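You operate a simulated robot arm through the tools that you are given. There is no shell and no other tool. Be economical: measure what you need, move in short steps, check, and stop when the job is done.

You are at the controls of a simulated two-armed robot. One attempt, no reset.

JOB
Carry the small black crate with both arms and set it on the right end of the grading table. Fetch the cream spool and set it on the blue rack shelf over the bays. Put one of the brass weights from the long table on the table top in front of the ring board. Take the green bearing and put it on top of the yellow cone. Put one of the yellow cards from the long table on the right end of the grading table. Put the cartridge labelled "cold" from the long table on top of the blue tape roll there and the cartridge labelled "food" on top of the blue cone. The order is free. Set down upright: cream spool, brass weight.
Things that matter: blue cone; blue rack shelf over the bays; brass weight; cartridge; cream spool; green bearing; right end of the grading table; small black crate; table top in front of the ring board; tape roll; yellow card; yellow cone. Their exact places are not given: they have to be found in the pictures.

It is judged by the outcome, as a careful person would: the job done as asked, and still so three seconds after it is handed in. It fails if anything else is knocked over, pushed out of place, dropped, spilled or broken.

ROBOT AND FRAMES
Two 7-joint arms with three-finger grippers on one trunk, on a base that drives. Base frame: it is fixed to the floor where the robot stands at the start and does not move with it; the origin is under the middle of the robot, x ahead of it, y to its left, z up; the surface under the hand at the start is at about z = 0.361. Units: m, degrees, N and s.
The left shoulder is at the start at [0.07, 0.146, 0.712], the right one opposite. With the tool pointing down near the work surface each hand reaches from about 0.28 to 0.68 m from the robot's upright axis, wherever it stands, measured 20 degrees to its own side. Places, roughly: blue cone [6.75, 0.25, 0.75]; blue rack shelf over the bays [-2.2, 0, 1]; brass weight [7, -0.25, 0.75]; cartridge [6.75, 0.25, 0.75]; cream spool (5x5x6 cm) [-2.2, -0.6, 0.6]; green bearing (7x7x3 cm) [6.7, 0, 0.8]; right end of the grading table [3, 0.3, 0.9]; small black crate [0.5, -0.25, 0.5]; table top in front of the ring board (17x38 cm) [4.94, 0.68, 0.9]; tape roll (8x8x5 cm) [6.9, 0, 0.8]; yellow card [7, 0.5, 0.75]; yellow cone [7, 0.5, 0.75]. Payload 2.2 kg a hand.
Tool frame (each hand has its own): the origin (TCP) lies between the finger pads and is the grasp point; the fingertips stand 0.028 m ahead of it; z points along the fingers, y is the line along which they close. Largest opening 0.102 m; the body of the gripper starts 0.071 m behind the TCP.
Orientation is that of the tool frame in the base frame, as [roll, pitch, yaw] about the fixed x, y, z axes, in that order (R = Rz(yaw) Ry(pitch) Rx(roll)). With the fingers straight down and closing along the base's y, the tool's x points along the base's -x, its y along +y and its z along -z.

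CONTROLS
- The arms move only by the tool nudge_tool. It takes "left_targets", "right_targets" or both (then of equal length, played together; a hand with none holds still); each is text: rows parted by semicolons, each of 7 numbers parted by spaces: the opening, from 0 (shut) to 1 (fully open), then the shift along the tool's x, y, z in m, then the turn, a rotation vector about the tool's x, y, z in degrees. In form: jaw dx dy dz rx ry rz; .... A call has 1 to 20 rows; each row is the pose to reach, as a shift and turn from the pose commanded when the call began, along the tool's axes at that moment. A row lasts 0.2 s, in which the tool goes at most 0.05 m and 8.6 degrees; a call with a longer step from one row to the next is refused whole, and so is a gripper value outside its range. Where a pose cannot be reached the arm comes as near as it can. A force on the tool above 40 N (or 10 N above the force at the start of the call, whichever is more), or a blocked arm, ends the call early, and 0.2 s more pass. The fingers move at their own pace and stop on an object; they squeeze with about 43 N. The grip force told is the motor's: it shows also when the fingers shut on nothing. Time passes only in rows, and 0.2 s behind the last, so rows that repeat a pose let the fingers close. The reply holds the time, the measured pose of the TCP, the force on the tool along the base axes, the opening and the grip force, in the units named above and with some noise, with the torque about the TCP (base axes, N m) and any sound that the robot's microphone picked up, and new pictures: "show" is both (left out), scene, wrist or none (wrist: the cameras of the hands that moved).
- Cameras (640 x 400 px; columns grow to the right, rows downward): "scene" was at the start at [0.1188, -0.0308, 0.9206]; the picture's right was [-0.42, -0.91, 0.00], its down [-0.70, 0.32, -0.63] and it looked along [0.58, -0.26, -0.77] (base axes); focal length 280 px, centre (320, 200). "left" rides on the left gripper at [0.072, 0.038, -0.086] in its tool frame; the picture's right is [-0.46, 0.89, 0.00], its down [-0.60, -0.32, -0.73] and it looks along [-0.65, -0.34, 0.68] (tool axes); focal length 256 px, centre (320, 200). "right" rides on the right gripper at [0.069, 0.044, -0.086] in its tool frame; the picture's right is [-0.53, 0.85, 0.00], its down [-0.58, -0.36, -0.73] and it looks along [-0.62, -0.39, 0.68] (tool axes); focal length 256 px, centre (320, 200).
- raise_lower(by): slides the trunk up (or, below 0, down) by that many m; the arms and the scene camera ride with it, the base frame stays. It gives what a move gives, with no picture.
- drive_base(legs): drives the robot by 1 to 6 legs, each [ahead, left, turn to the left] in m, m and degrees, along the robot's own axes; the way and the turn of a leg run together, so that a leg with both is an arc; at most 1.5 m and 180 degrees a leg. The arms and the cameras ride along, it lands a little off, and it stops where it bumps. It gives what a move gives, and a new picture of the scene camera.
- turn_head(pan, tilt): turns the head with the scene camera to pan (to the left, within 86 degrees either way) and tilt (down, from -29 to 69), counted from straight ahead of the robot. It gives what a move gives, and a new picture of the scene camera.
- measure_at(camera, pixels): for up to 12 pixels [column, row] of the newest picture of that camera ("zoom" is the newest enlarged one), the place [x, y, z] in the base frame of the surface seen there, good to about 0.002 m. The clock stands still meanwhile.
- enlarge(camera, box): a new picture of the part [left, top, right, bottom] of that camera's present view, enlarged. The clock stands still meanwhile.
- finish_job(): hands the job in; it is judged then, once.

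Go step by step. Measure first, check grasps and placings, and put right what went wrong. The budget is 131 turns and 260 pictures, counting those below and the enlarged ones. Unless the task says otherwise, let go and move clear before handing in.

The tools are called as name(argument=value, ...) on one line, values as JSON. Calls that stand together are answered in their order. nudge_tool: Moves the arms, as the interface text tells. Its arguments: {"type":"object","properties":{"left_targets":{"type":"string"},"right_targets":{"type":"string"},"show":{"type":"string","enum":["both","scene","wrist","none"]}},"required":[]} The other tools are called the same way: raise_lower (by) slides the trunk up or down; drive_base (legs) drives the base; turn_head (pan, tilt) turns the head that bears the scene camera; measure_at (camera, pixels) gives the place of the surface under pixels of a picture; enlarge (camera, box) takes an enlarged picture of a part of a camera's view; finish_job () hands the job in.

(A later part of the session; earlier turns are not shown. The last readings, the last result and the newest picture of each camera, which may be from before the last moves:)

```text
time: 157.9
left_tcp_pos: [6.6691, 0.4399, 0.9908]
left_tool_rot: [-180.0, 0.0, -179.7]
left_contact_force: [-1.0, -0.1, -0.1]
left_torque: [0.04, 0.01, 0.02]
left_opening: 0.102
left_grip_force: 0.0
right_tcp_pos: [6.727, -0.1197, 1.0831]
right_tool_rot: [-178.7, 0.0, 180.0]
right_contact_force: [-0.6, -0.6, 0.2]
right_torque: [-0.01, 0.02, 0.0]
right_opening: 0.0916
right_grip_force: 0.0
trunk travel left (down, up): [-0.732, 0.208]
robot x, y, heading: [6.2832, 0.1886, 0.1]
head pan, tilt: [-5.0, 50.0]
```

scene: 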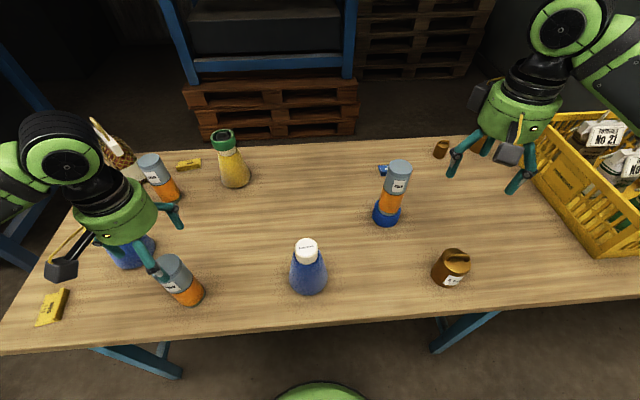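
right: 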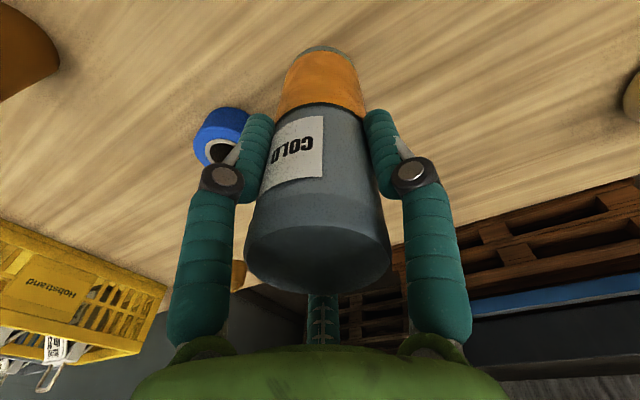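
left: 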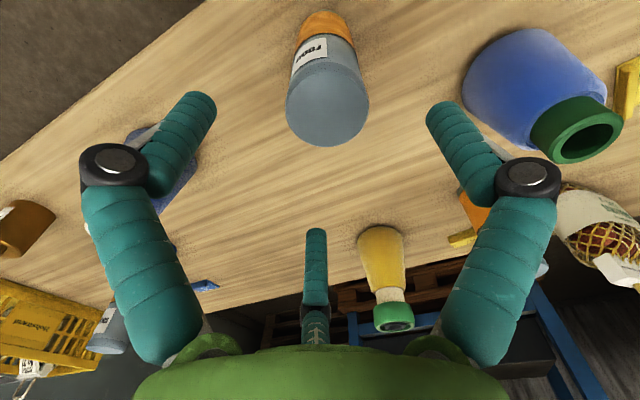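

nudge_tool(left_targets="1 0.002 0.003 0.04 0 0 0; 1 0.002 0.003 0.08 0 0 0; 1 0.002 0.003 0.101 0 0 0; 0.5 0.002 0.003 0.101 0 0 0; 0.3 0.002 0.003 0.101 0 0 0; 0 0.002 0.003 0.101 0 0 0; 0 0.002 0.003 0.101 0 0 0; 0 0.002 0.003 0.09 0 0 0; 0 0.002 0.003 0.06 0 0 0; 0 0.002 0.003 0.02 0 0 0; 0 0.002 0.003 -0.02 0 0 0; 0 0.002 0.003 -0.06 0 0 0; 0 0.002 0.003 -0.09 0 0 0; 0 0.002 0.003 -0.09 0 0 0", show="both")

```text
time: 160.9
left_tcp_pos: [6.6696, 0.444, 1.079]
left_tool_rot: [-180.0, -0.1, -179.8]
left_contact_force: [-0.5, 0.2, -3.6]
left_torque: [-0.01, 0.04, 0.01]
left_opening: 0.0506
left_grip_force: 42.8
right_tcp_pos: [6.7271, -0.1184, 1.0822]
right_tool_rot: [-178.7, 0.0, 179.9]
right_contact_force: [-0.3, -0.5, -0.4]
right_torque: [-0.01, -0.02, -0.01]
right_opening: 0.0917
right_grip_force: 0.1
trunk travel left (down, up): [-0.732, 0.208]
robot x, y, heading: [6.2814, 0.1897, 0.1]
head pan, tilt: [-5.0, 50.0]
```

scene: 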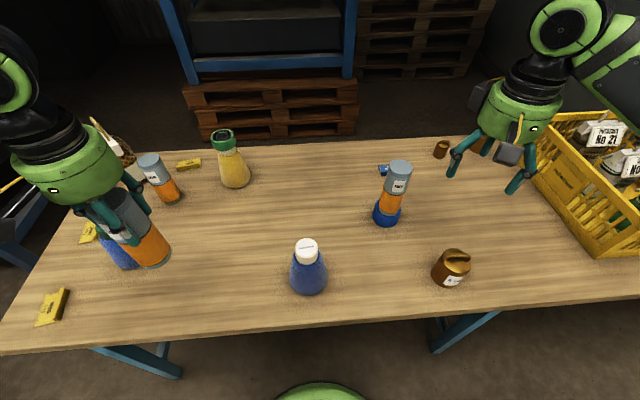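
left: 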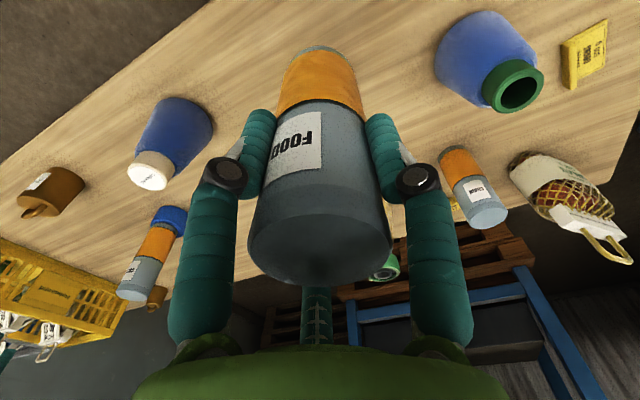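

FOOD held. Carry it over the blue cone.

nudge_tool(left_targets="0 -0.004 -0.045 0 0 0 0; 0 -0.008 -0.09 0 0 0 0; 0 -0.012 -0.135 0 0 0 0; 0 -0.016 -0.18 0 0 0 0; 0 -0.02 -0.225 0 0 0 0; 0 -0.021 -0.2585 0 0 0 0; 0 -0.021 -0.2585 0 0 0 0; 0 -0.021 -0.2585 0.02 0 0 0; 0 -0.021 -0.2585 0.034 0 0 0; 0 -0.021 -0.2585 0.034 0 0 0", show="both")

enlarge(camera="scene", box=[240, 170, 380, 310])

```text
time: 163.1
left_tcp_pos: [6.6909, 0.1832, 1.0468]
left_tool_rot: [-180.0, 0.1, -179.8]
left_contact_force: [0.4, 0.5, -3.1]
left_torque: [-0.02, -0.03, -0.01]
left_opening: 0.0506
left_grip_force: 42.7
right_tcp_pos: [6.7259, -0.1193, 1.0828]
right_tool_rot: [-178.7, 0.0, 179.9]
right_contact_force: [0.1, -0.1, 0.0]
right_torque: [0.02, 0.02, 0.0]
right_opening: 0.0916
right_grip_force: 0.1
trunk travel left (down, up): [-0.732, 0.208]
robot x, y, heading: [6.2795, 0.1878, 0.5]
head pan, tilt: [-5.0, 50.0]
```

scene: 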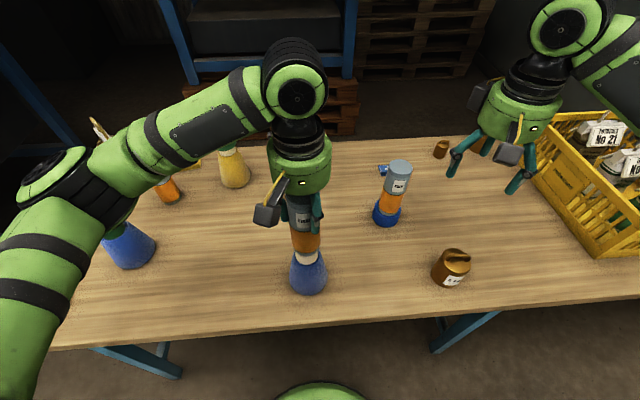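
left: 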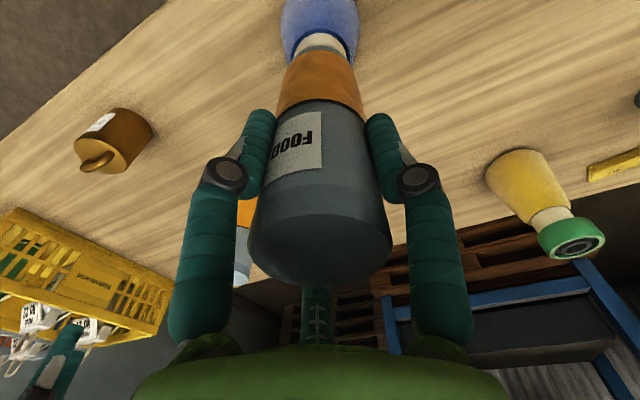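

```text
2.86 times, centred on (310, 240) of scene
```

zoom: 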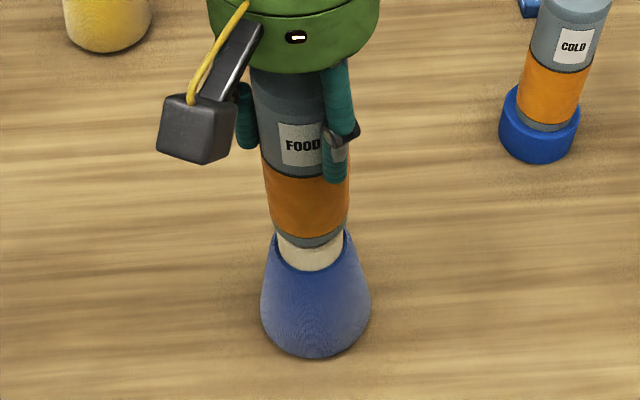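

Aligned; small y correction and lower to contact.

nudge_tool(left_targets="0 0 0.002 0.004 0 0 0; 0 0 0.002 0.008 0 0 0; 0 0 0.002 0.011 0 0 0; 0 0 0.002 0.013 0 0 0; 0 0 0.002 0.014 0 0 0; 0 0 0.002 0.014 0 0 0", show="none")

enlarge(camera="scene", box=[270, 220, 350, 300])

```text
time: 164.5
left_tcp_pos: [6.6894, 0.1873, 1.0347]
left_tool_rot: [-179.9, 0.3, -179.7]
left_contact_force: [5.5, 0.0, 24.4]
left_torque: [0.16, -0.37, -0.03]
left_opening: 0.0507
left_grip_force: 43.4
right_tcp_pos: [6.7251, -0.1188, 1.0831]
right_tool_rot: [-178.7, 0.1, 179.9]
right_contact_force: [0.2, 0.2, 0.5]
right_torque: [0.0, 0.0, -0.02]
right_opening: 0.0921
right_grip_force: 0.1
trunk travel left (down, up): [-0.732, 0.208]
robot x, y, heading: [6.2839, 0.1867, 0.1]
head pan, tilt: [-5.0, 50.0]
```

```text
5.00 times, centred on (310, 260) of scene
```

zoom: 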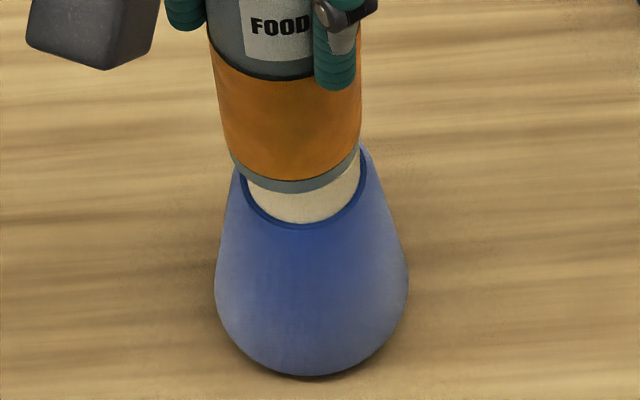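

Contact at 27 N and the cartridge is ~2 mm left of centre. I unload, correct, touch lightly, then release.

nudge_tool(left_targets="0 0 0 -0.004 0 0 0; 0 0 -0.002 -0.006 0 0 0; 0 0 -0.002 -0.004 0 0 0; 0 0 -0.002 -0.003 0 0 0; 0 0 -0.002 -0.002 0 0 0; 0 0 -0.002 -0.002 0 0 0", show="none")

```text
time: 165.9
left_tcp_pos: [6.691, 0.1853, 1.0346]
left_tool_rot: [-179.9, -0.1, -179.8]
left_contact_force: [-2.6, 1.6, 2.6]
left_torque: [0.18, 0.14, 0.0]
left_opening: 0.051
left_grip_force: 42.7
right_tcp_pos: [6.7262, -0.1182, 1.0826]
right_tool_rot: [-178.7, 0.1, 179.8]
right_contact_force: [0.4, 0.7, 0.3]
right_torque: [0.0, -0.02, 0.0]
right_opening: 0.0919
right_grip_force: 0.1
trunk travel left (down, up): [-0.732, 0.208]
robot x, y, heading: [6.2814, 0.189, 0.2]
head pan, tilt: [-5.0, 50.0]
```

Light contact (~6 N). Release and rise straight up.

nudge_tool(left_targets="0.53 0 0 0 0 0 0; 0.6 0 0 0 0 0 0; 0.75 0 0 0 0 0 0; 0.9 0 0 0 0 0 0; 0.9 0 0 -0.03 0 0 0; 0.9 0 0 -0.07 0 0 0; 0.9 0 0 -0.11 0 0 0; 0.9 0 0 -0.15 0 0 0", show="scene")

enlarge(camera="scene", box=[250, 180, 370, 310])

```text
time: 167.7
left_tcp_pos: [6.691, 0.1855, 1.1866]
left_tool_rot: [179.9, 0.0, -179.8]
left_contact_force: [-0.2, -0.3, -0.8]
left_torque: [0.06, -0.01, 0.03]
left_opening: 0.0918
left_grip_force: 0.0
right_tcp_pos: [6.7264, -0.1196, 1.0819]
right_tool_rot: [-178.9, 0.1, 179.7]
right_contact_force: [-0.1, 0.4, 0.7]
right_torque: [0.02, -0.01, 0.0]
right_opening: 0.0919
right_grip_force: 0.0
trunk travel left (down, up): [-0.732, 0.208]
robot x, y, heading: [6.2837, 0.1881, 0.1]
head pan, tilt: [-5.0, 50.0]
```

scene: 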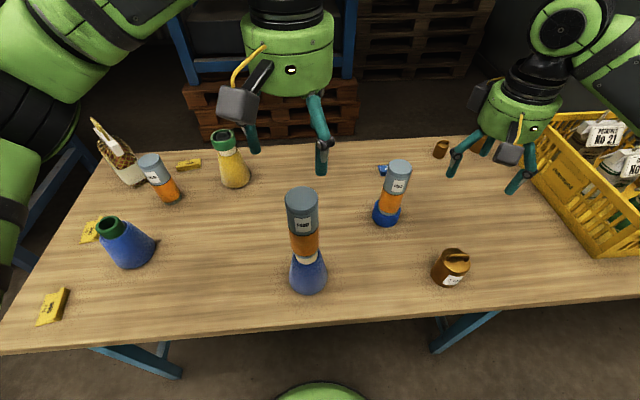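

```text
3.08 times, centred on (310, 245) of scene
```

zoom: 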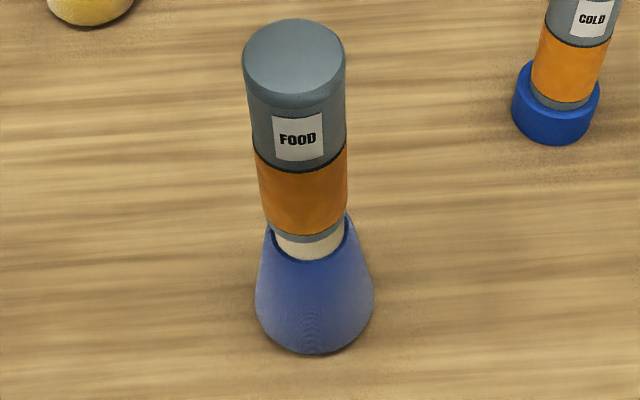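

FOOD stands on the blue cone, COLD on the tape roll. Next the near brass weight with the right hand; I zoom on it.

enlarge(camera="scene", box=[410, 230, 490, 300])

measure_at(camera="zoom", pixels=[[320, 165], [300, 120], [350, 170], [390, 130], [180, 180], [460, 200], [320, 210], [340, 145], [280, 290], [430, 160], [250, 130]])

```text
5.71 times, centred on (450, 265) of scene
```

zoom: 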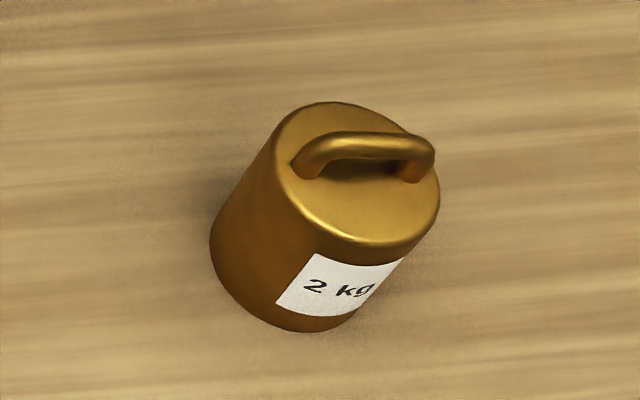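

```text
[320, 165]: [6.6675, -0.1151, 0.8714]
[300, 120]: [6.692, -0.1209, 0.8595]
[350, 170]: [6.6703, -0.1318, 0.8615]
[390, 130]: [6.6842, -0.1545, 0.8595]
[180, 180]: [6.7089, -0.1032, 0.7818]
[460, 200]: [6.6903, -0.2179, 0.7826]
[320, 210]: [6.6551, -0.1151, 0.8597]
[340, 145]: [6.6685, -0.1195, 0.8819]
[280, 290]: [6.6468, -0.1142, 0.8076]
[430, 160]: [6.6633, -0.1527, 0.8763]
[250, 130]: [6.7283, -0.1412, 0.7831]
```

Weight body centre ≈(6.671,-0.134), top 0.86, handle to 0.882. Right hand goes above it.

nudge_tool(right_targets="1 0.03 -0.01 0 -1 0 0; 1 0.055 -0.015 0 -1.2 0 0; 1 0.055 -0.015 0.04 -1.2 0 0; 1 0.055 -0.015 0.08 -1.2 0 0; 1 0.055 -0.015 0.12 -1.2 0 0; 1 0.055 -0.015 0.14 -1.2 0 0; 1 0.055 -0.015 0.14 -1.2 0 0", show="wrist")

```text
time: 169.3
left_tcp_pos: [6.691, 0.1872, 1.1847]
left_tool_rot: [-180.0, 0.1, -179.8]
left_contact_force: [-0.2, -0.4, -0.3]
left_torque: [0.01, -0.03, 0.0]
left_opening: 0.0919
left_grip_force: 0.1
right_tcp_pos: [6.6703, -0.1377, 0.9406]
right_tool_rot: [-179.9, 0.1, 179.9]
right_contact_force: [0.1, -0.8, 0.8]
right_torque: [-0.04, -0.01, -0.03]
right_opening: 0.102
right_grip_force: 0.0
trunk travel left (down, up): [-0.732, 0.208]
robot x, y, heading: [6.2823, 0.1882, 0.2]
head pan, tilt: [-5.0, 50.0]
```

right: 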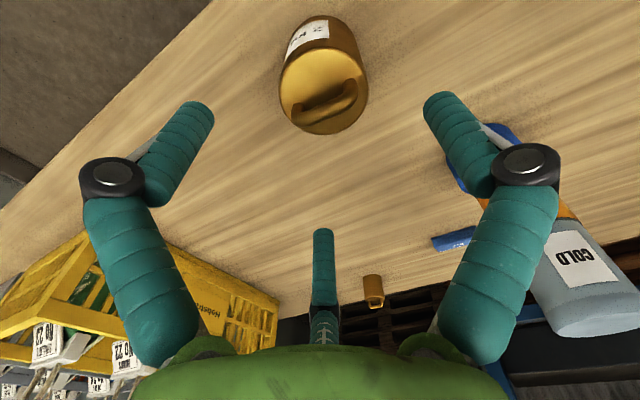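

Centred. Descend, grip, and lift slowly.

nudge_tool(right_targets="1 0 0.003 0.04 0 0 0; 1 0 0.003 0.08 0 0 0; 1 0 0.003 0.11 0 0 0; 0.6 0 0.003 0.11 0 0 0; 0.4 0 0.003 0.11 0 0 0; 0 0 0.003 0.11 0 0 0; 0 0 0.003 0.11 0 0 0; 0 0 0.003 0.105 0 0 0; 0 0 0.003 0.095 0 0 0; 0 0 0.003 0.08 0 0 0; 0 0 0.003 0.06 0 0 0; 0 0 0.003 0.06 0 0 0", show="both")

```text
time: 171.9
left_tcp_pos: [6.6942, 0.1848, 1.1842]
left_tool_rot: [179.9, -0.1, -179.8]
left_contact_force: [0.2, 0.5, -0.1]
left_torque: [0.0, 0.0, 0.01]
left_opening: 0.0921
left_grip_force: 0.1
right_tcp_pos: [6.6715, -0.1357, 0.8816]
right_tool_rot: [-179.9, -0.1, 179.9]
right_contact_force: [-0.9, -1.0, -19.4]
right_torque: [0.02, -0.01, 0.0]
right_opening: 0.0615
right_grip_force: 42.8
trunk travel left (down, up): [-0.732, 0.208]
robot x, y, heading: [6.2792, 0.1872, 0.4]
head pan, tilt: [-5.0, 50.0]
```

scene: 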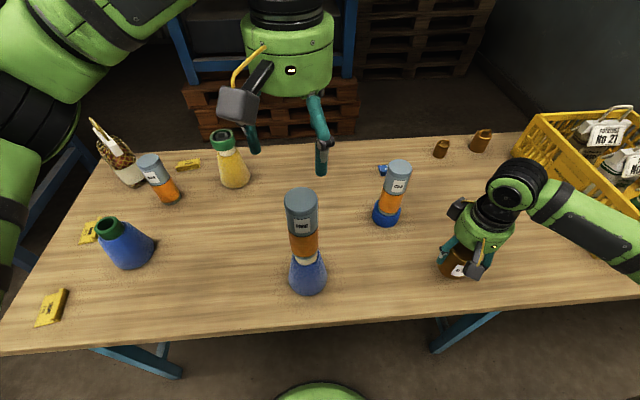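
right: 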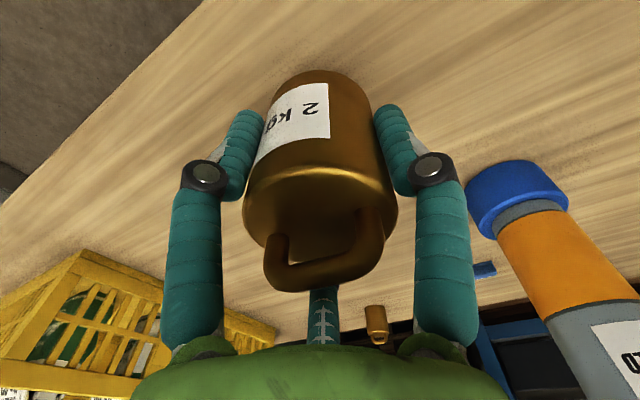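

2 kg held firmly (19 N). Lift it, back away, sidestep left to bring the left hand over the yellow card at (45,305).

nudge_tool(right_targets="0 0 0 -0.04 0 0 0; 0 0 0 -0.08 0 0 0; 0 0 0 -0.12 0 0 0; 0 0 0 -0.15 0 0 0", show="none")

drive_base(legs=[[-0.32, 0, 0], [0, 0.56, 0]])

turn_head(pan=0, tilt=42)

```text
time: 172.9
left_tcp_pos: [6.6937, 0.1846, 1.185]
left_tool_rot: [179.9, -0.2, -179.8]
left_contact_force: [-0.3, 0.0, 0.3]
left_torque: [0.01, -0.01, 0.0]
left_opening: 0.0919
left_grip_force: 0.0
right_tcp_pos: [6.6706, -0.1367, 1.0332]
right_tool_rot: [180.0, -0.2, 179.9]
right_contact_force: [-0.1, 1.0, -19.6]
right_torque: [-0.01, -0.03, 0.0]
right_opening: 0.061
right_grip_force: 42.7
trunk travel left (down, up): [-0.732, 0.208]
robot x, y, heading: [6.2797, 0.1859, 0.1]
head pan, tilt: [-5.0, 50.0]
```

```text
time: 177.7
left_tcp_pos: [6.3777, 0.6932, 1.185]
left_tool_rot: [-179.9, -0.2, 179.9]
left_contact_force: [0.2, -0.3, 0.4]
left_torque: [-0.06, 0.06, -0.02]
left_opening: 0.0919
left_grip_force: 0.0
right_tcp_pos: [6.3529, 0.3718, 1.0303]
right_tool_rot: [-179.9, -0.5, 179.6]
right_contact_force: [0.4, 2.0, -19.0]
right_torque: [-0.02, -0.01, 0.0]
right_opening: 0.0613
right_grip_force: 43.2
trunk travel left (down, up): [-0.732, 0.208]
robot x, y, heading: [5.9642, 0.6942, -0.2]
head pan, tilt: [-5.0, 50.0]
stopped in leg 2: the robot was blocked; the commanded pose is now the measured one
```

scene: 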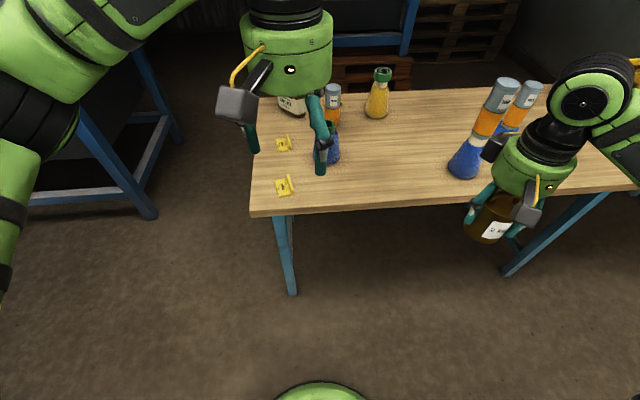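

```text
time: 178.4
left_tcp_pos: [6.3771, 0.6886, 1.1852]
left_tool_rot: [179.9, -0.1, 179.8]
left_contact_force: [0.4, -0.8, 0.9]
left_torque: [0.04, 0.01, -0.01]
left_opening: 0.0919
left_grip_force: 0.1
right_tcp_pos: [6.3532, 0.3677, 1.0309]
right_tool_rot: [179.9, -0.2, 179.4]
right_contact_force: [0.0, -0.1, -20.9]
right_torque: [0.04, 0.0, -0.01]
right_opening: 0.0615
right_grip_force: 43.0
trunk travel left (down, up): [-0.732, 0.208]
robot x, y, heading: [5.9639, 0.6978, -0.4]
head pan, tilt: [0.0, 42.0]
```

scene: 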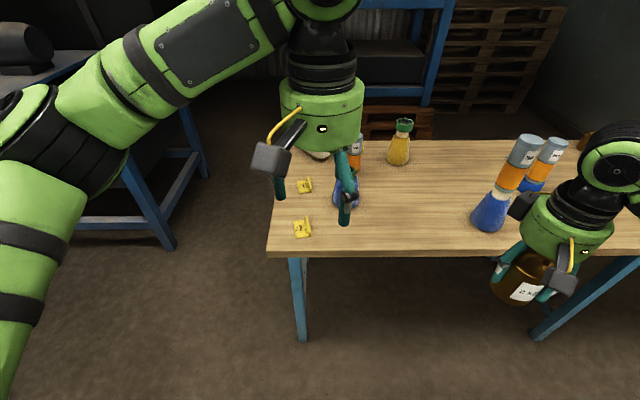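

Something on the left blocked the robot at y≈0.70. I look left.

turn_head(pan=80, tilt=35)

```text
time: 179.9
left_tcp_pos: [6.3763, 0.6898, 1.1849]
left_tool_rot: [179.9, -0.2, 179.7]
left_contact_force: [0.0, 1.4, -0.4]
left_torque: [-0.01, -0.01, -0.01]
left_opening: 0.0918
left_grip_force: 0.1
right_tcp_pos: [6.352, 0.3669, 1.0322]
right_tool_rot: [180.0, -0.2, 179.4]
right_contact_force: [-0.1, -0.8, -20.2]
right_torque: [0.02, 0.02, -0.01]
right_opening: 0.0611
right_grip_force: 43.0
trunk travel left (down, up): [-0.732, 0.208]
robot x, y, heading: [5.965, 0.6983, -0.1]
head pan, tilt: [80.0, 35.0]
```

scene: 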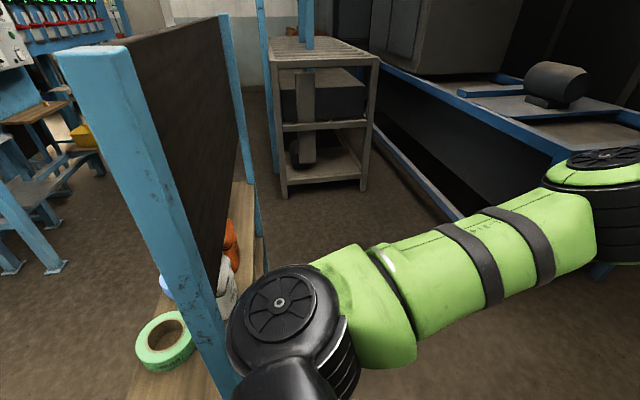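

The left shoulder touched the post of the bag rack. I move off to the right and go forward to the long table instead.

drive_base(legs=[[0, -0.06, 0], [0.31, 0, 0]])

enlarge(camera="scene", box=[0, 150, 320, 400])

```text
time: 182.5
left_tcp_pos: [6.6815, 0.6275, 1.1857]
left_tool_rot: [179.9, 0.0, 179.8]
left_contact_force: [-0.1, -0.9, 0.6]
left_torque: [0.02, -0.01, 0.01]
left_opening: 0.0917
left_grip_force: 0.0
right_tcp_pos: [6.6565, 0.3047, 1.032]
right_tool_rot: [179.9, -0.2, 179.7]
right_contact_force: [-1.9, -0.2, -19.0]
right_torque: [-0.02, 0.0, -0.01]
right_opening: 0.061
right_grip_force: 43.0
trunk travel left (down, up): [-0.732, 0.208]
robot x, y, heading: [6.2748, 0.6326, -0.3]
head pan, tilt: [80.0, 35.0]
```

scene: 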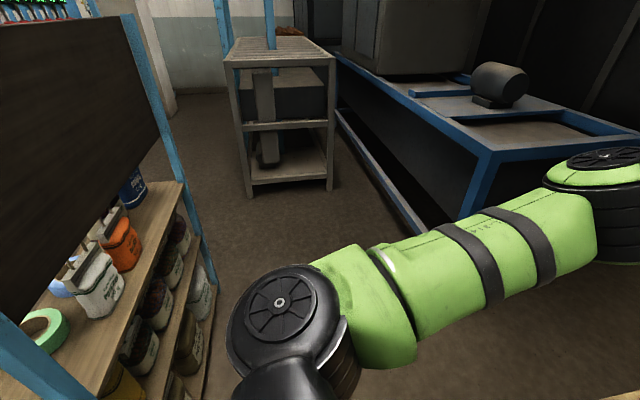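

```text
1.60 times, centred on (160, 275) of scene
```

zoom: 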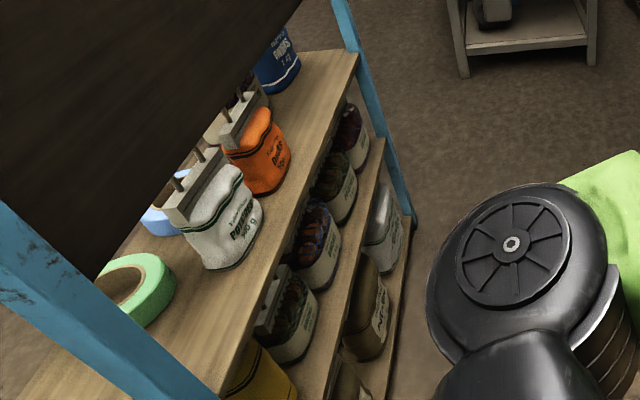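

Nothing was disturbed. Now look at the cards.

turn_head(pan=15, tilt=55)

enlarge(camera="scene", box=[180, 180, 340, 320])

```text
time: 183.9
left_tcp_pos: [6.6839, 0.6278, 1.1855]
left_tool_rot: [179.8, 0.0, 179.9]
left_contact_force: [-0.3, -0.4, 0.2]
left_torque: [0.0, -0.01, -0.03]
left_opening: 0.0921
left_grip_force: 0.1
right_tcp_pos: [6.6588, 0.3055, 1.0304]
right_tool_rot: [-180.0, -0.3, 179.6]
right_contact_force: [0.1, -0.2, -20.4]
right_torque: [0.0, 0.0, 0.01]
right_opening: 0.061
right_grip_force: 43.4
trunk travel left (down, up): [-0.732, 0.208]
robot x, y, heading: [6.2704, 0.6307, -0.2]
head pan, tilt: [15.0, 55.0]
```

scene: 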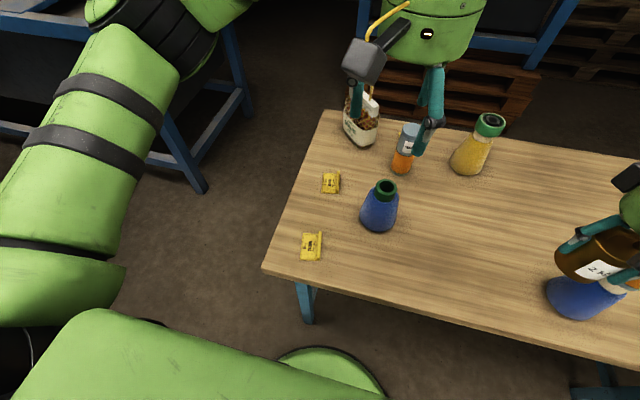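

```text
2.86 times, centred on (260, 250) of scene
```

zoom: 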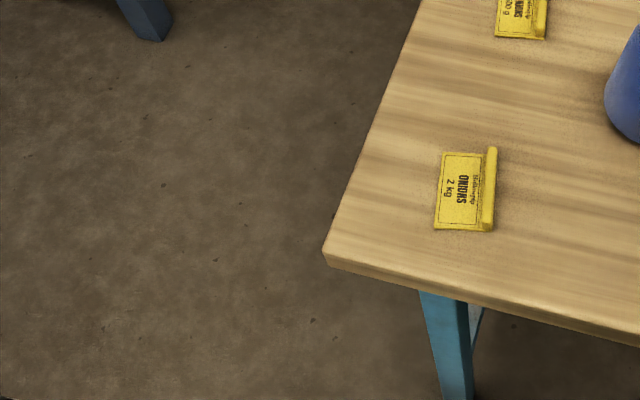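

I check the FOOD cartridge next to the right hand.

turn_head(pan=-30, tilt=50)

turn_head(pan=15, tilt=60)

enlarge(camera="scene", box=[270, 130, 370, 240])

```text
time: 185.0
left_tcp_pos: [6.6839, 0.6266, 1.1854]
left_tool_rot: [179.8, -0.1, 179.7]
left_contact_force: [-0.8, 0.0, -0.3]
left_torque: [-0.01, 0.01, 0.03]
left_opening: 0.0917
left_grip_force: 0.0
right_tcp_pos: [6.6582, 0.3051, 1.0311]
right_tool_rot: [179.9, -0.3, 179.6]
right_contact_force: [0.3, 0.1, -20.5]
right_torque: [-0.02, 0.02, 0.03]
right_opening: 0.0611
right_grip_force: 43.4
trunk travel left (down, up): [-0.732, 0.208]
robot x, y, heading: [6.2725, 0.6338, -0.4]
head pan, tilt: [-30.0, 50.0]
```

scene: 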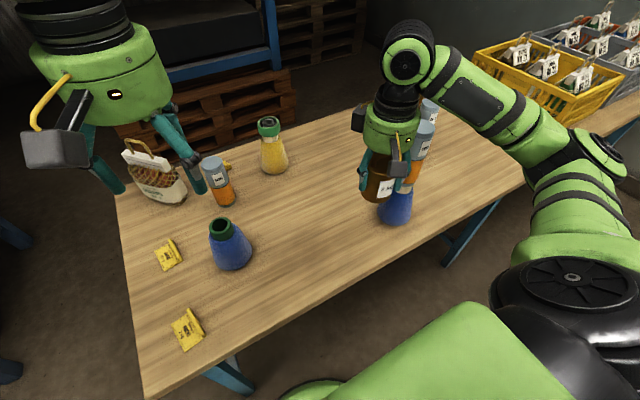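

```text
time: 186.1
left_tcp_pos: [6.684, 0.6276, 1.1842]
left_tool_rot: [179.9, -0.1, 179.7]
left_contact_force: [-0.3, -1.3, 0.8]
left_torque: [-0.01, -0.01, 0.0]
left_opening: 0.0917
left_grip_force: 0.0
right_tcp_pos: [6.6596, 0.3056, 1.031]
right_tool_rot: [179.9, -0.3, 179.5]
right_contact_force: [-0.1, -0.1, -20.5]
right_torque: [0.02, -0.03, -0.01]
right_opening: 0.0613
right_grip_force: 42.7
trunk travel left (down, up): [-0.732, 0.208]
robot x, y, heading: [6.2687, 0.6331, -0.3]
head pan, tilt: [15.0, 60.0]
```

scene: 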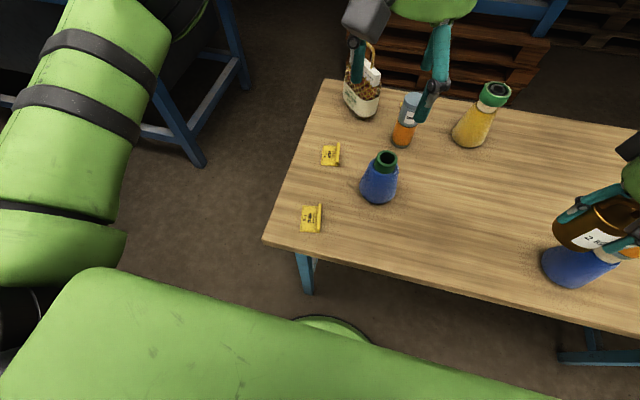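

```text
3.64 times, centred on (320, 185) of scene
```

zoom: 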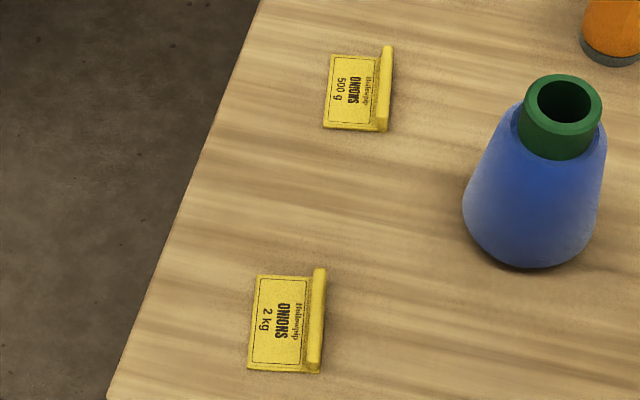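

FOOD is still in place. I measure the near card's ridge.

measure_at(camera="zoom", pixels=[[318, 320], [320, 272], [315, 362], [310, 320], [324, 320], [270, 320], [252, 368], [262, 277], [350, 320], [302, 370], [312, 345], [322, 300]])

```text
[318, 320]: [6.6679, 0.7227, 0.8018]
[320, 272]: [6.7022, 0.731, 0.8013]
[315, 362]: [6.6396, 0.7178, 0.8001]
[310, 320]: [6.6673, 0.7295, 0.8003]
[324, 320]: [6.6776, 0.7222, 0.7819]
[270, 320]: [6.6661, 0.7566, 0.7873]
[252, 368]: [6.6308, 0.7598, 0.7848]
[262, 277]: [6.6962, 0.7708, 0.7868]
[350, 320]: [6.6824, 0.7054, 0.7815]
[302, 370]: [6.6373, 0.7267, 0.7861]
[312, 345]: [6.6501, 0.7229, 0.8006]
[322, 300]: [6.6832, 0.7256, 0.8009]
```

Ridge centre (6.670,0.7255), top 0.801, turned ~10°. Left hand goes above with yaw +10°.

nudge_tool(left_targets="0.5 0.004 0.035 0 0 0 -5; 0.5 0.009 0.07 0 0 0 -10; 0.5 0.014 0.098 0 0 0 -10; 0.5 0.014 0.098 0.045 0 0 -10; 0.5 0.014 0.098 0.09 0 0 -10; 0.5 0.014 0.098 0.135 0 0 -10; 0.5 0.014 0.098 0.18 0 0 -10; 0.5 0.014 0.098 0.225 0 0 -10; 0.5 0.014 0.098 0.27 0 0 -10; 0.5 0.014 0.098 0.3 0 0 -10; 0.5 0.014 0.098 0.3 0 0 -10", show="both")

```text
time: 188.5
left_tcp_pos: [6.6676, 0.7277, 0.8826]
left_tool_rot: [179.9, -0.1, -170.2]
left_contact_force: [0.3, 0.9, -0.3]
left_torque: [0.0, -0.01, 0.01]
left_opening: 0.051
left_grip_force: 0.1
right_tcp_pos: [6.6578, 0.3054, 1.031]
right_tool_rot: [179.9, -0.3, 179.5]
right_contact_force: [0.1, 0.5, -20.0]
right_torque: [0.0, -0.04, -0.03]
right_opening: 0.061
right_grip_force: 43.8
trunk travel left (down, up): [-0.732, 0.208]
robot x, y, heading: [6.2703, 0.6329, -0.4]
head pan, tilt: [15.0, 60.0]
```

scene: 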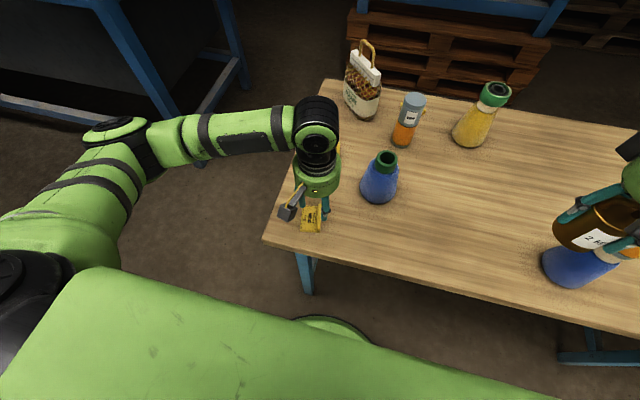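
left: 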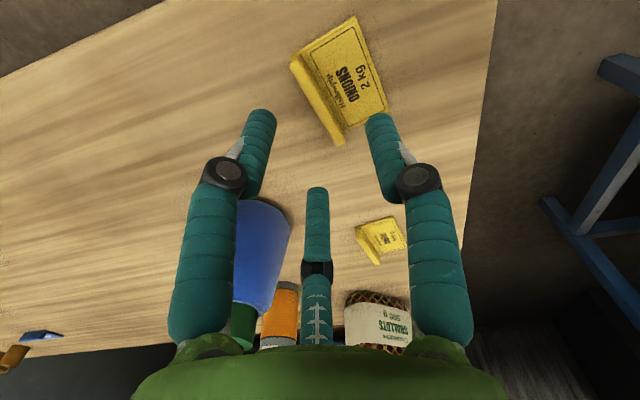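

measure_at(camera="left", pixels=[[300, 62], [318, 95], [338, 138], [312, 98], [326, 95], [360, 80]])

```text
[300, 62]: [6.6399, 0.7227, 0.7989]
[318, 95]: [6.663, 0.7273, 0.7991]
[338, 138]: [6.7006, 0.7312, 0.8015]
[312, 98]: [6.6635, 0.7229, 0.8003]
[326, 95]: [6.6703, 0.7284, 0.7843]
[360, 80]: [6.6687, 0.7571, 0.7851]
```

Aligned within 2 mm. Lower to z≈0.817, close, lift.

nudge_tool(left_targets="0.5 0 -0.002 0.03 0 0 0; 0.5 0 -0.002 0.055 0 0 0; 0.5 0 -0.002 0.0655 0 0 0; 0.5 0 -0.002 0.0655 0 0 0; 0.2 0 -0.002 0.0655 0 0 0; 0 0 -0.002 0.0655 0 0 0; 0 0 -0.002 0.0655 0 0 0; 0 0 -0.002 0.055 0 0 0; 0 0 -0.002 0.03 0 0 0; 0 0 -0.002 -0.01 0 0 0; 0 0 -0.002 -0.05 0 0 0; 0 0 -0.002 -0.09 0 0 0; 0 0 -0.002 -0.13 0 0 0", show="both")

```text
time: 191.3
left_tcp_pos: [6.6689, 0.7205, 1.017]
left_tool_rot: [179.9, -0.1, -170.1]
left_contact_force: [-0.4, -0.4, -0.1]
left_torque: [0.03, -0.02, 0.02]
left_opening: 0.0122
left_grip_force: 38.6
right_tcp_pos: [6.6576, 0.305, 1.0312]
right_tool_rot: [179.8, -0.3, 179.7]
right_contact_force: [-0.3, -0.2, -19.9]
right_torque: [0.04, -0.04, 0.0]
right_opening: 0.0614
right_grip_force: 43.0
trunk travel left (down, up): [-0.732, 0.208]
robot x, y, heading: [6.2734, 0.6306, -0.3]
head pan, tilt: [15.0, 60.0]
```

scene: 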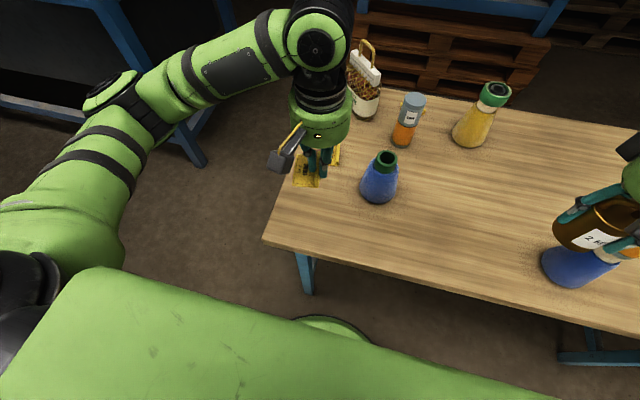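
left: 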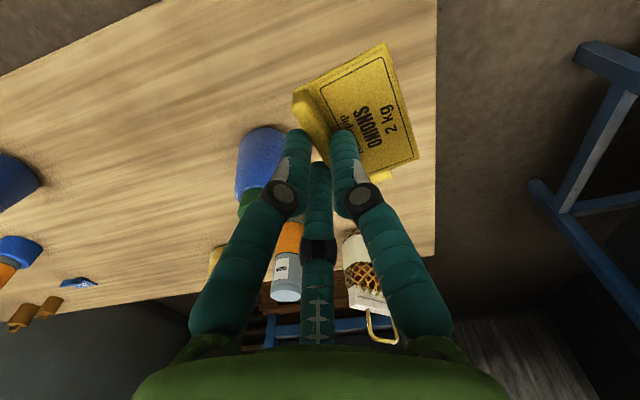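

Card held (opening 0.012), weight held. I back away and drive around the right side of the grading table.

drive_base(legs=[[-0.32, 0, 0.3], [0, -1.27, 0]])

drive_base(legs=[[-1.4, 0, 0], [-1.4, 0, 0]])

```text
time: 199.5
left_tcp_pos: [6.3363, -0.555, 1.0158]
left_tool_rot: [179.9, -0.1, -170.2]
left_contact_force: [0.1, 0.2, 0.0]
left_torque: [-0.01, 0.03, 0.01]
left_opening: 0.0116
left_grip_force: 38.8
right_tcp_pos: [6.3251, -0.9714, 1.0304]
right_tool_rot: [179.9, -0.3, 179.5]
right_contact_force: [-0.5, 0.1, -19.7]
right_torque: [0.0, -0.01, 0.0]
right_opening: 0.0613
right_grip_force: 42.8
trunk travel left (down, up): [-0.732, 0.208]
robot x, y, heading: [5.9371, -0.6467, -0.5]
head pan, tilt: [15.0, 60.0]
```

scene: 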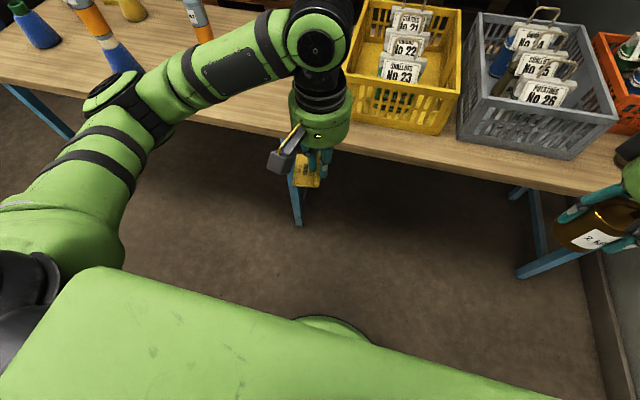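

```text
time: 213.2
left_tcp_pos: [3.5041, -0.5049, 1.0157]
left_tool_rot: [180.0, -0.2, -171.8]
left_contact_force: [-0.1, -0.1, -0.2]
left_torque: [0.01, 0.01, 0.0]
left_opening: 0.0114
left_grip_force: 38.7
right_tcp_pos: [3.4819, -0.9195, 1.0308]
right_tool_rot: [179.9, -0.3, 178.0]
right_contact_force: [-0.4, 0.6, -19.5]
right_torque: [0.02, -0.04, -0.03]
right_opening: 0.0612
right_grip_force: 43.0
trunk travel left (down, up): [-0.732, 0.208]
robot x, y, heading: [3.1039, -0.5824, -1.7]
head pan, tilt: [15.0, 60.0]
```

scene: 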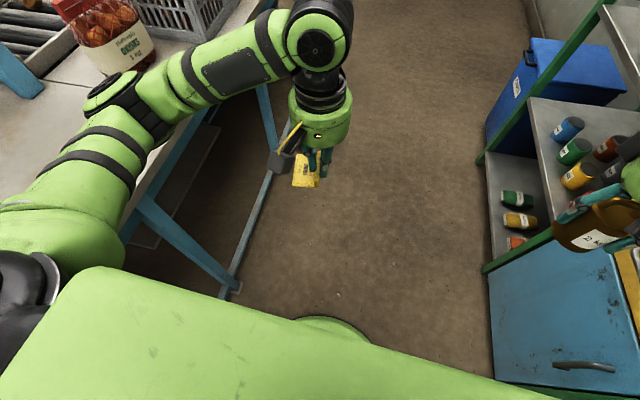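

Passing well. Continue back to in front of the table, correct the heading.

drive_base(legs=[[0, 0, 1.7], [-1.22, -0.03, 0], [0, 0.5, 0]])

turn_head(pan=5, tilt=35)

```text
time: 222.3
left_tcp_pos: [2.2924, -0.0165, 1.0158]
left_tool_rot: [179.8, -0.1, -169.3]
left_contact_force: [-0.4, 0.6, 0.2]
left_torque: [-0.01, -0.01, 0.0]
left_opening: 0.0114
left_grip_force: 37.9
right_tcp_pos: [2.2882, -0.4314, 1.0307]
right_tool_rot: [179.9, -0.4, -179.7]
right_contact_force: [1.7, -1.0, -19.7]
right_torque: [-0.01, 0.0, -0.03]
right_opening: 0.0609
right_grip_force: 42.6
trunk travel left (down, up): [-0.732, 0.208]
robot x, y, heading: [1.8953, -0.1056, 0.7]
head pan, tilt: [15.0, 60.0]
```

scene: 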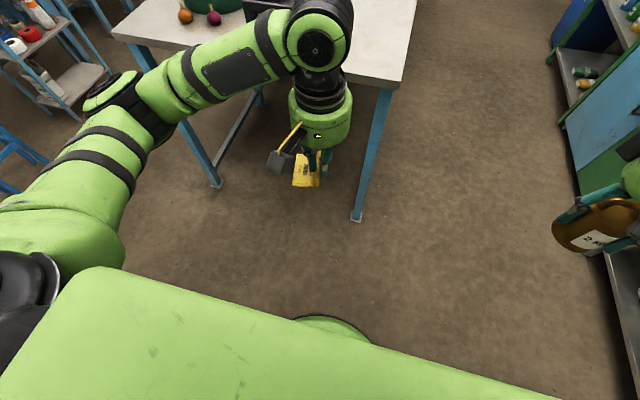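

```text
time: 223.2
left_tcp_pos: [2.2918, -0.0155, 1.0159]
left_tool_rot: [180.0, -0.1, -169.4]
left_contact_force: [0.4, 0.1, -0.2]
left_torque: [-0.02, 0.0, 0.02]
left_opening: 0.0114
left_grip_force: 38.5
right_tcp_pos: [2.2879, -0.4314, 1.0302]
right_tool_rot: [179.9, -0.4, -179.6]
right_contact_force: [-0.2, 0.1, -20.1]
right_torque: [-0.04, -0.03, -0.02]
right_opening: 0.0613
right_grip_force: 42.8
trunk travel left (down, up): [-0.732, 0.208]
robot x, y, heading: [1.8964, -0.1078, 0.5]
head pan, tilt: [5.0, 35.0]
```

scene: 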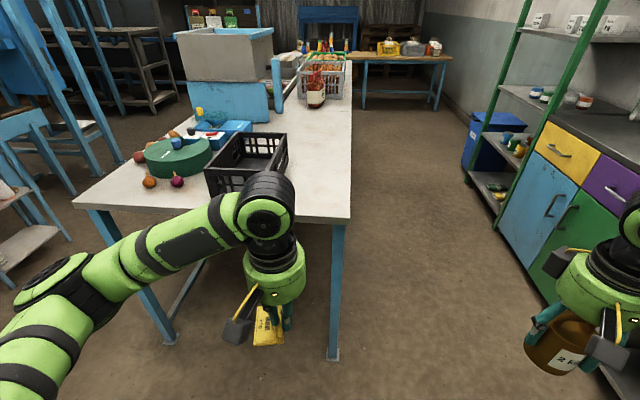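

The table area right of the crate is free. Drive forward 0.43 m.

drive_base(legs=[[0.43, -0.01, -0.5]])

nudge_tool(left_targets="0 -0.03 0 0 0 0 0; 0 -0.06 0 0 0 0 0; 0 -0.09 0 0 0 0 0; 0 -0.11 0 0 0 0 0; 0 -0.11 0 0.03 0 0 0; 0 -0.11 0 0.06 0 0 0; 0 -0.11 0 0.07 0 0 0", show="both")

```text
time: 225.8
left_tcp_pos: [2.718, -0.0291, 1.0161]
left_tool_rot: [180.0, 0.0, -170.1]
left_contact_force: [-0.6, 0.0, -0.5]
left_torque: [-0.01, 0.0, -0.02]
left_opening: 0.0115
left_grip_force: 38.6
right_tcp_pos: [2.7067, -0.4456, 1.0296]
right_tool_rot: [179.9, -0.3, 179.5]
right_contact_force: [-0.5, -1.2, -19.8]
right_torque: [-0.02, 0.0, 0.01]
right_opening: 0.0613
right_grip_force: 42.8
trunk travel left (down, up): [-0.732, 0.208]
robot x, y, heading: [2.3214, -0.1196, -0.1]
head pan, tilt: [5.0, 35.0]
```

scene: 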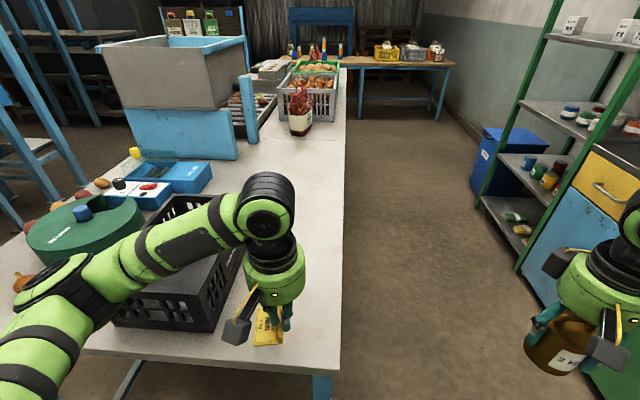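

```text
time: 227.4
left_tcp_pos: [2.8271, -0.0075, 0.9451]
left_tool_rot: [179.9, 0.0, -170.1]
left_contact_force: [1.2, 0.0, 0.0]
left_torque: [-0.03, -0.01, 0.03]
left_opening: 0.0117
left_grip_force: 38.7
right_tcp_pos: [2.7078, -0.4459, 1.0307]
right_tool_rot: [179.9, -0.4, 179.6]
right_contact_force: [0.1, 0.0, -20.0]
right_torque: [-0.01, 0.01, 0.0]
right_opening: 0.0611
right_grip_force: 43.0
trunk travel left (down, up): [-0.732, 0.208]
robot x, y, heading: [2.3228, -0.119, -0.2]
head pan, tilt: [5.0, 35.0]
```

scene: 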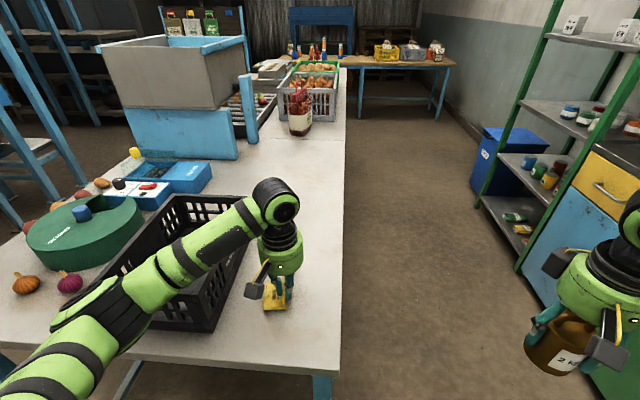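
left: 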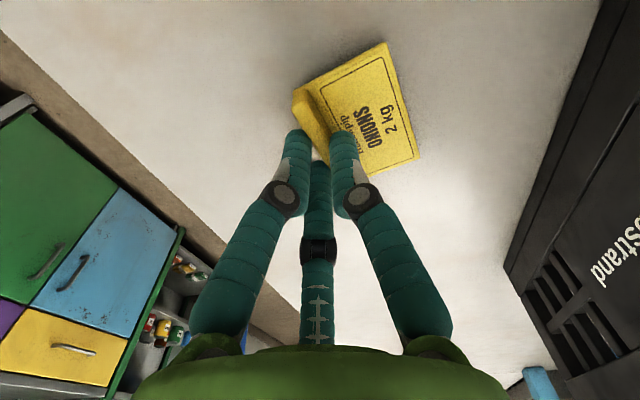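

Card is 1 cm above the table. I check the forearm's height over the crate before the last lowering.

measure_at(camera="scene", pixels=[[200, 240], [210, 260], [190, 265], [110, 300], [150, 305], [235, 215]])

nudge_tool(left_targets="0 0 0 0.004 0 0 0; 0 0 0 0.007 0 0 0; 0 0 0 0.009 0 0 0; 0 0 0 0.009 0 0 0", show="none")

```text
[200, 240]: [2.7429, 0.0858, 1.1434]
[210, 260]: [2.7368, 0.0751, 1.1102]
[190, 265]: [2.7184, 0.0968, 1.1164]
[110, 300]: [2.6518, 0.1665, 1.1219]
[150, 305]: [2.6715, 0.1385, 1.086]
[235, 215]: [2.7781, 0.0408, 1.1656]
```

```text
time: 228.4
left_tcp_pos: [2.8263, -0.0103, 0.9385]
left_tool_rot: [-179.9, 0.4, -170.1]
left_contact_force: [3.1, 1.8, 21.8]
left_torque: [0.09, 0.24, 0.0]
left_opening: 0.0116
left_grip_force: 38.6
right_tcp_pos: [2.706, -0.4459, 1.0311]
right_tool_rot: [179.8, -0.3, 179.6]
right_contact_force: [0.4, 0.2, -20.8]
right_torque: [0.04, 0.0, 0.01]
right_opening: 0.061
right_grip_force: 43.3
trunk travel left (down, up): [-0.732, 0.208]
robot x, y, heading: [2.3191, -0.12, -0.5]
head pan, tilt: [5.0, 35.0]
```

Card touches the table. Release, rise and draw back.

nudge_tool(left_targets="0.25 0 0 -0.002 0 0 0; 0.35 0 0 -0.002 0 0 0; 0.35 0 0 -0.002 0 0 0; 0.35 0 0 -0.04 0 0 0; 0.35 0 0 -0.08 0 0 0; 0.35 0 0 -0.12 0 0 0; 0.35 0.03 0 -0.15 0 0 0; 0.35 0.06 0 -0.18 0 0 0; 0.35 0.1 0 -0.18 0 0 0", show="scene")

```text
time: 230.4
left_tcp_pos: [2.7273, -0.0316, 1.1154]
left_tool_rot: [179.8, 0.0, -170.1]
left_contact_force: [-0.4, -0.1, -0.7]
left_torque: [0.0, 0.01, 0.03]
left_opening: 0.0357
left_grip_force: 0.0
right_tcp_pos: [2.7079, -0.4462, 1.0297]
right_tool_rot: [179.8, -0.5, 179.5]
right_contact_force: [-0.5, 0.7, -20.1]
right_torque: [-0.01, -0.02, 0.0]
right_opening: 0.0613
right_grip_force: 43.1
trunk travel left (down, up): [-0.732, 0.208]
robot x, y, heading: [2.323, -0.1143, -0.1]
head pan, tilt: [5.0, 35.0]
```

scene: 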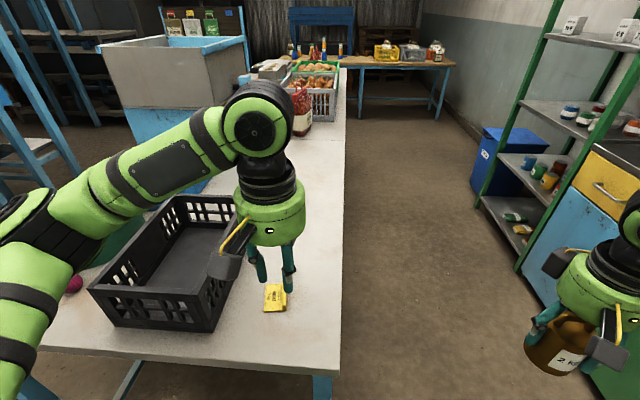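

Card is on the right end. Now drive to the left corridor toward the ring board.

drive_base(legs=[[-0.47, 0, 0], [0, 1.4, 0]])

turn_head(pan=0, tilt=25)

```text
time: 239.6
left_tcp_pos: [2.2854, 1.3436, 1.1154]
left_tool_rot: [179.9, 0.0, -171.0]
left_contact_force: [-0.3, 0.5, -0.8]
left_torque: [-0.02, 0.0, 0.01]
left_opening: 0.0361
left_grip_force: 0.1
right_tcp_pos: [2.2589, 0.9296, 1.0308]
right_tool_rot: [179.8, -0.5, 178.8]
right_contact_force: [0.2, 0.8, -18.8]
right_torque: [0.04, 0.01, 0.01]
right_opening: 0.061
right_grip_force: 43.0
trunk travel left (down, up): [-0.732, 0.208]
robot x, y, heading: [1.8732, 1.2635, -1.1]
head pan, tilt: [5.0, 35.0]
```

scene: 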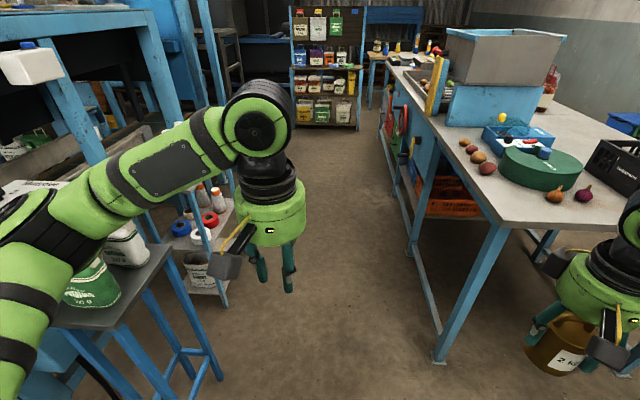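

```text
time: 240.4
left_tcp_pos: [2.2863, 1.3456, 1.1148]
left_tool_rot: [179.9, 0.0, -170.9]
left_contact_force: [-0.3, 1.0, 0.2]
left_torque: [-0.02, 0.02, 0.03]
left_opening: 0.0356
left_grip_force: 0.0
right_tcp_pos: [2.2577, 0.9308, 1.0298]
right_tool_rot: [-180.0, -0.6, 178.7]
right_contact_force: [0.3, -0.4, -19.7]
right_torque: [-0.02, 0.02, 0.0]
right_opening: 0.0614
right_grip_force: 42.8
trunk travel left (down, up): [-0.732, 0.208]
robot x, y, heading: [1.8757, 1.2671, -1.1]
head pan, tilt: [0.0, 25.0]
```

scene: 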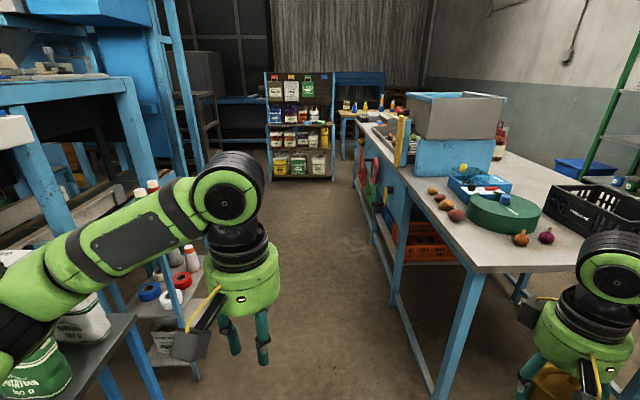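

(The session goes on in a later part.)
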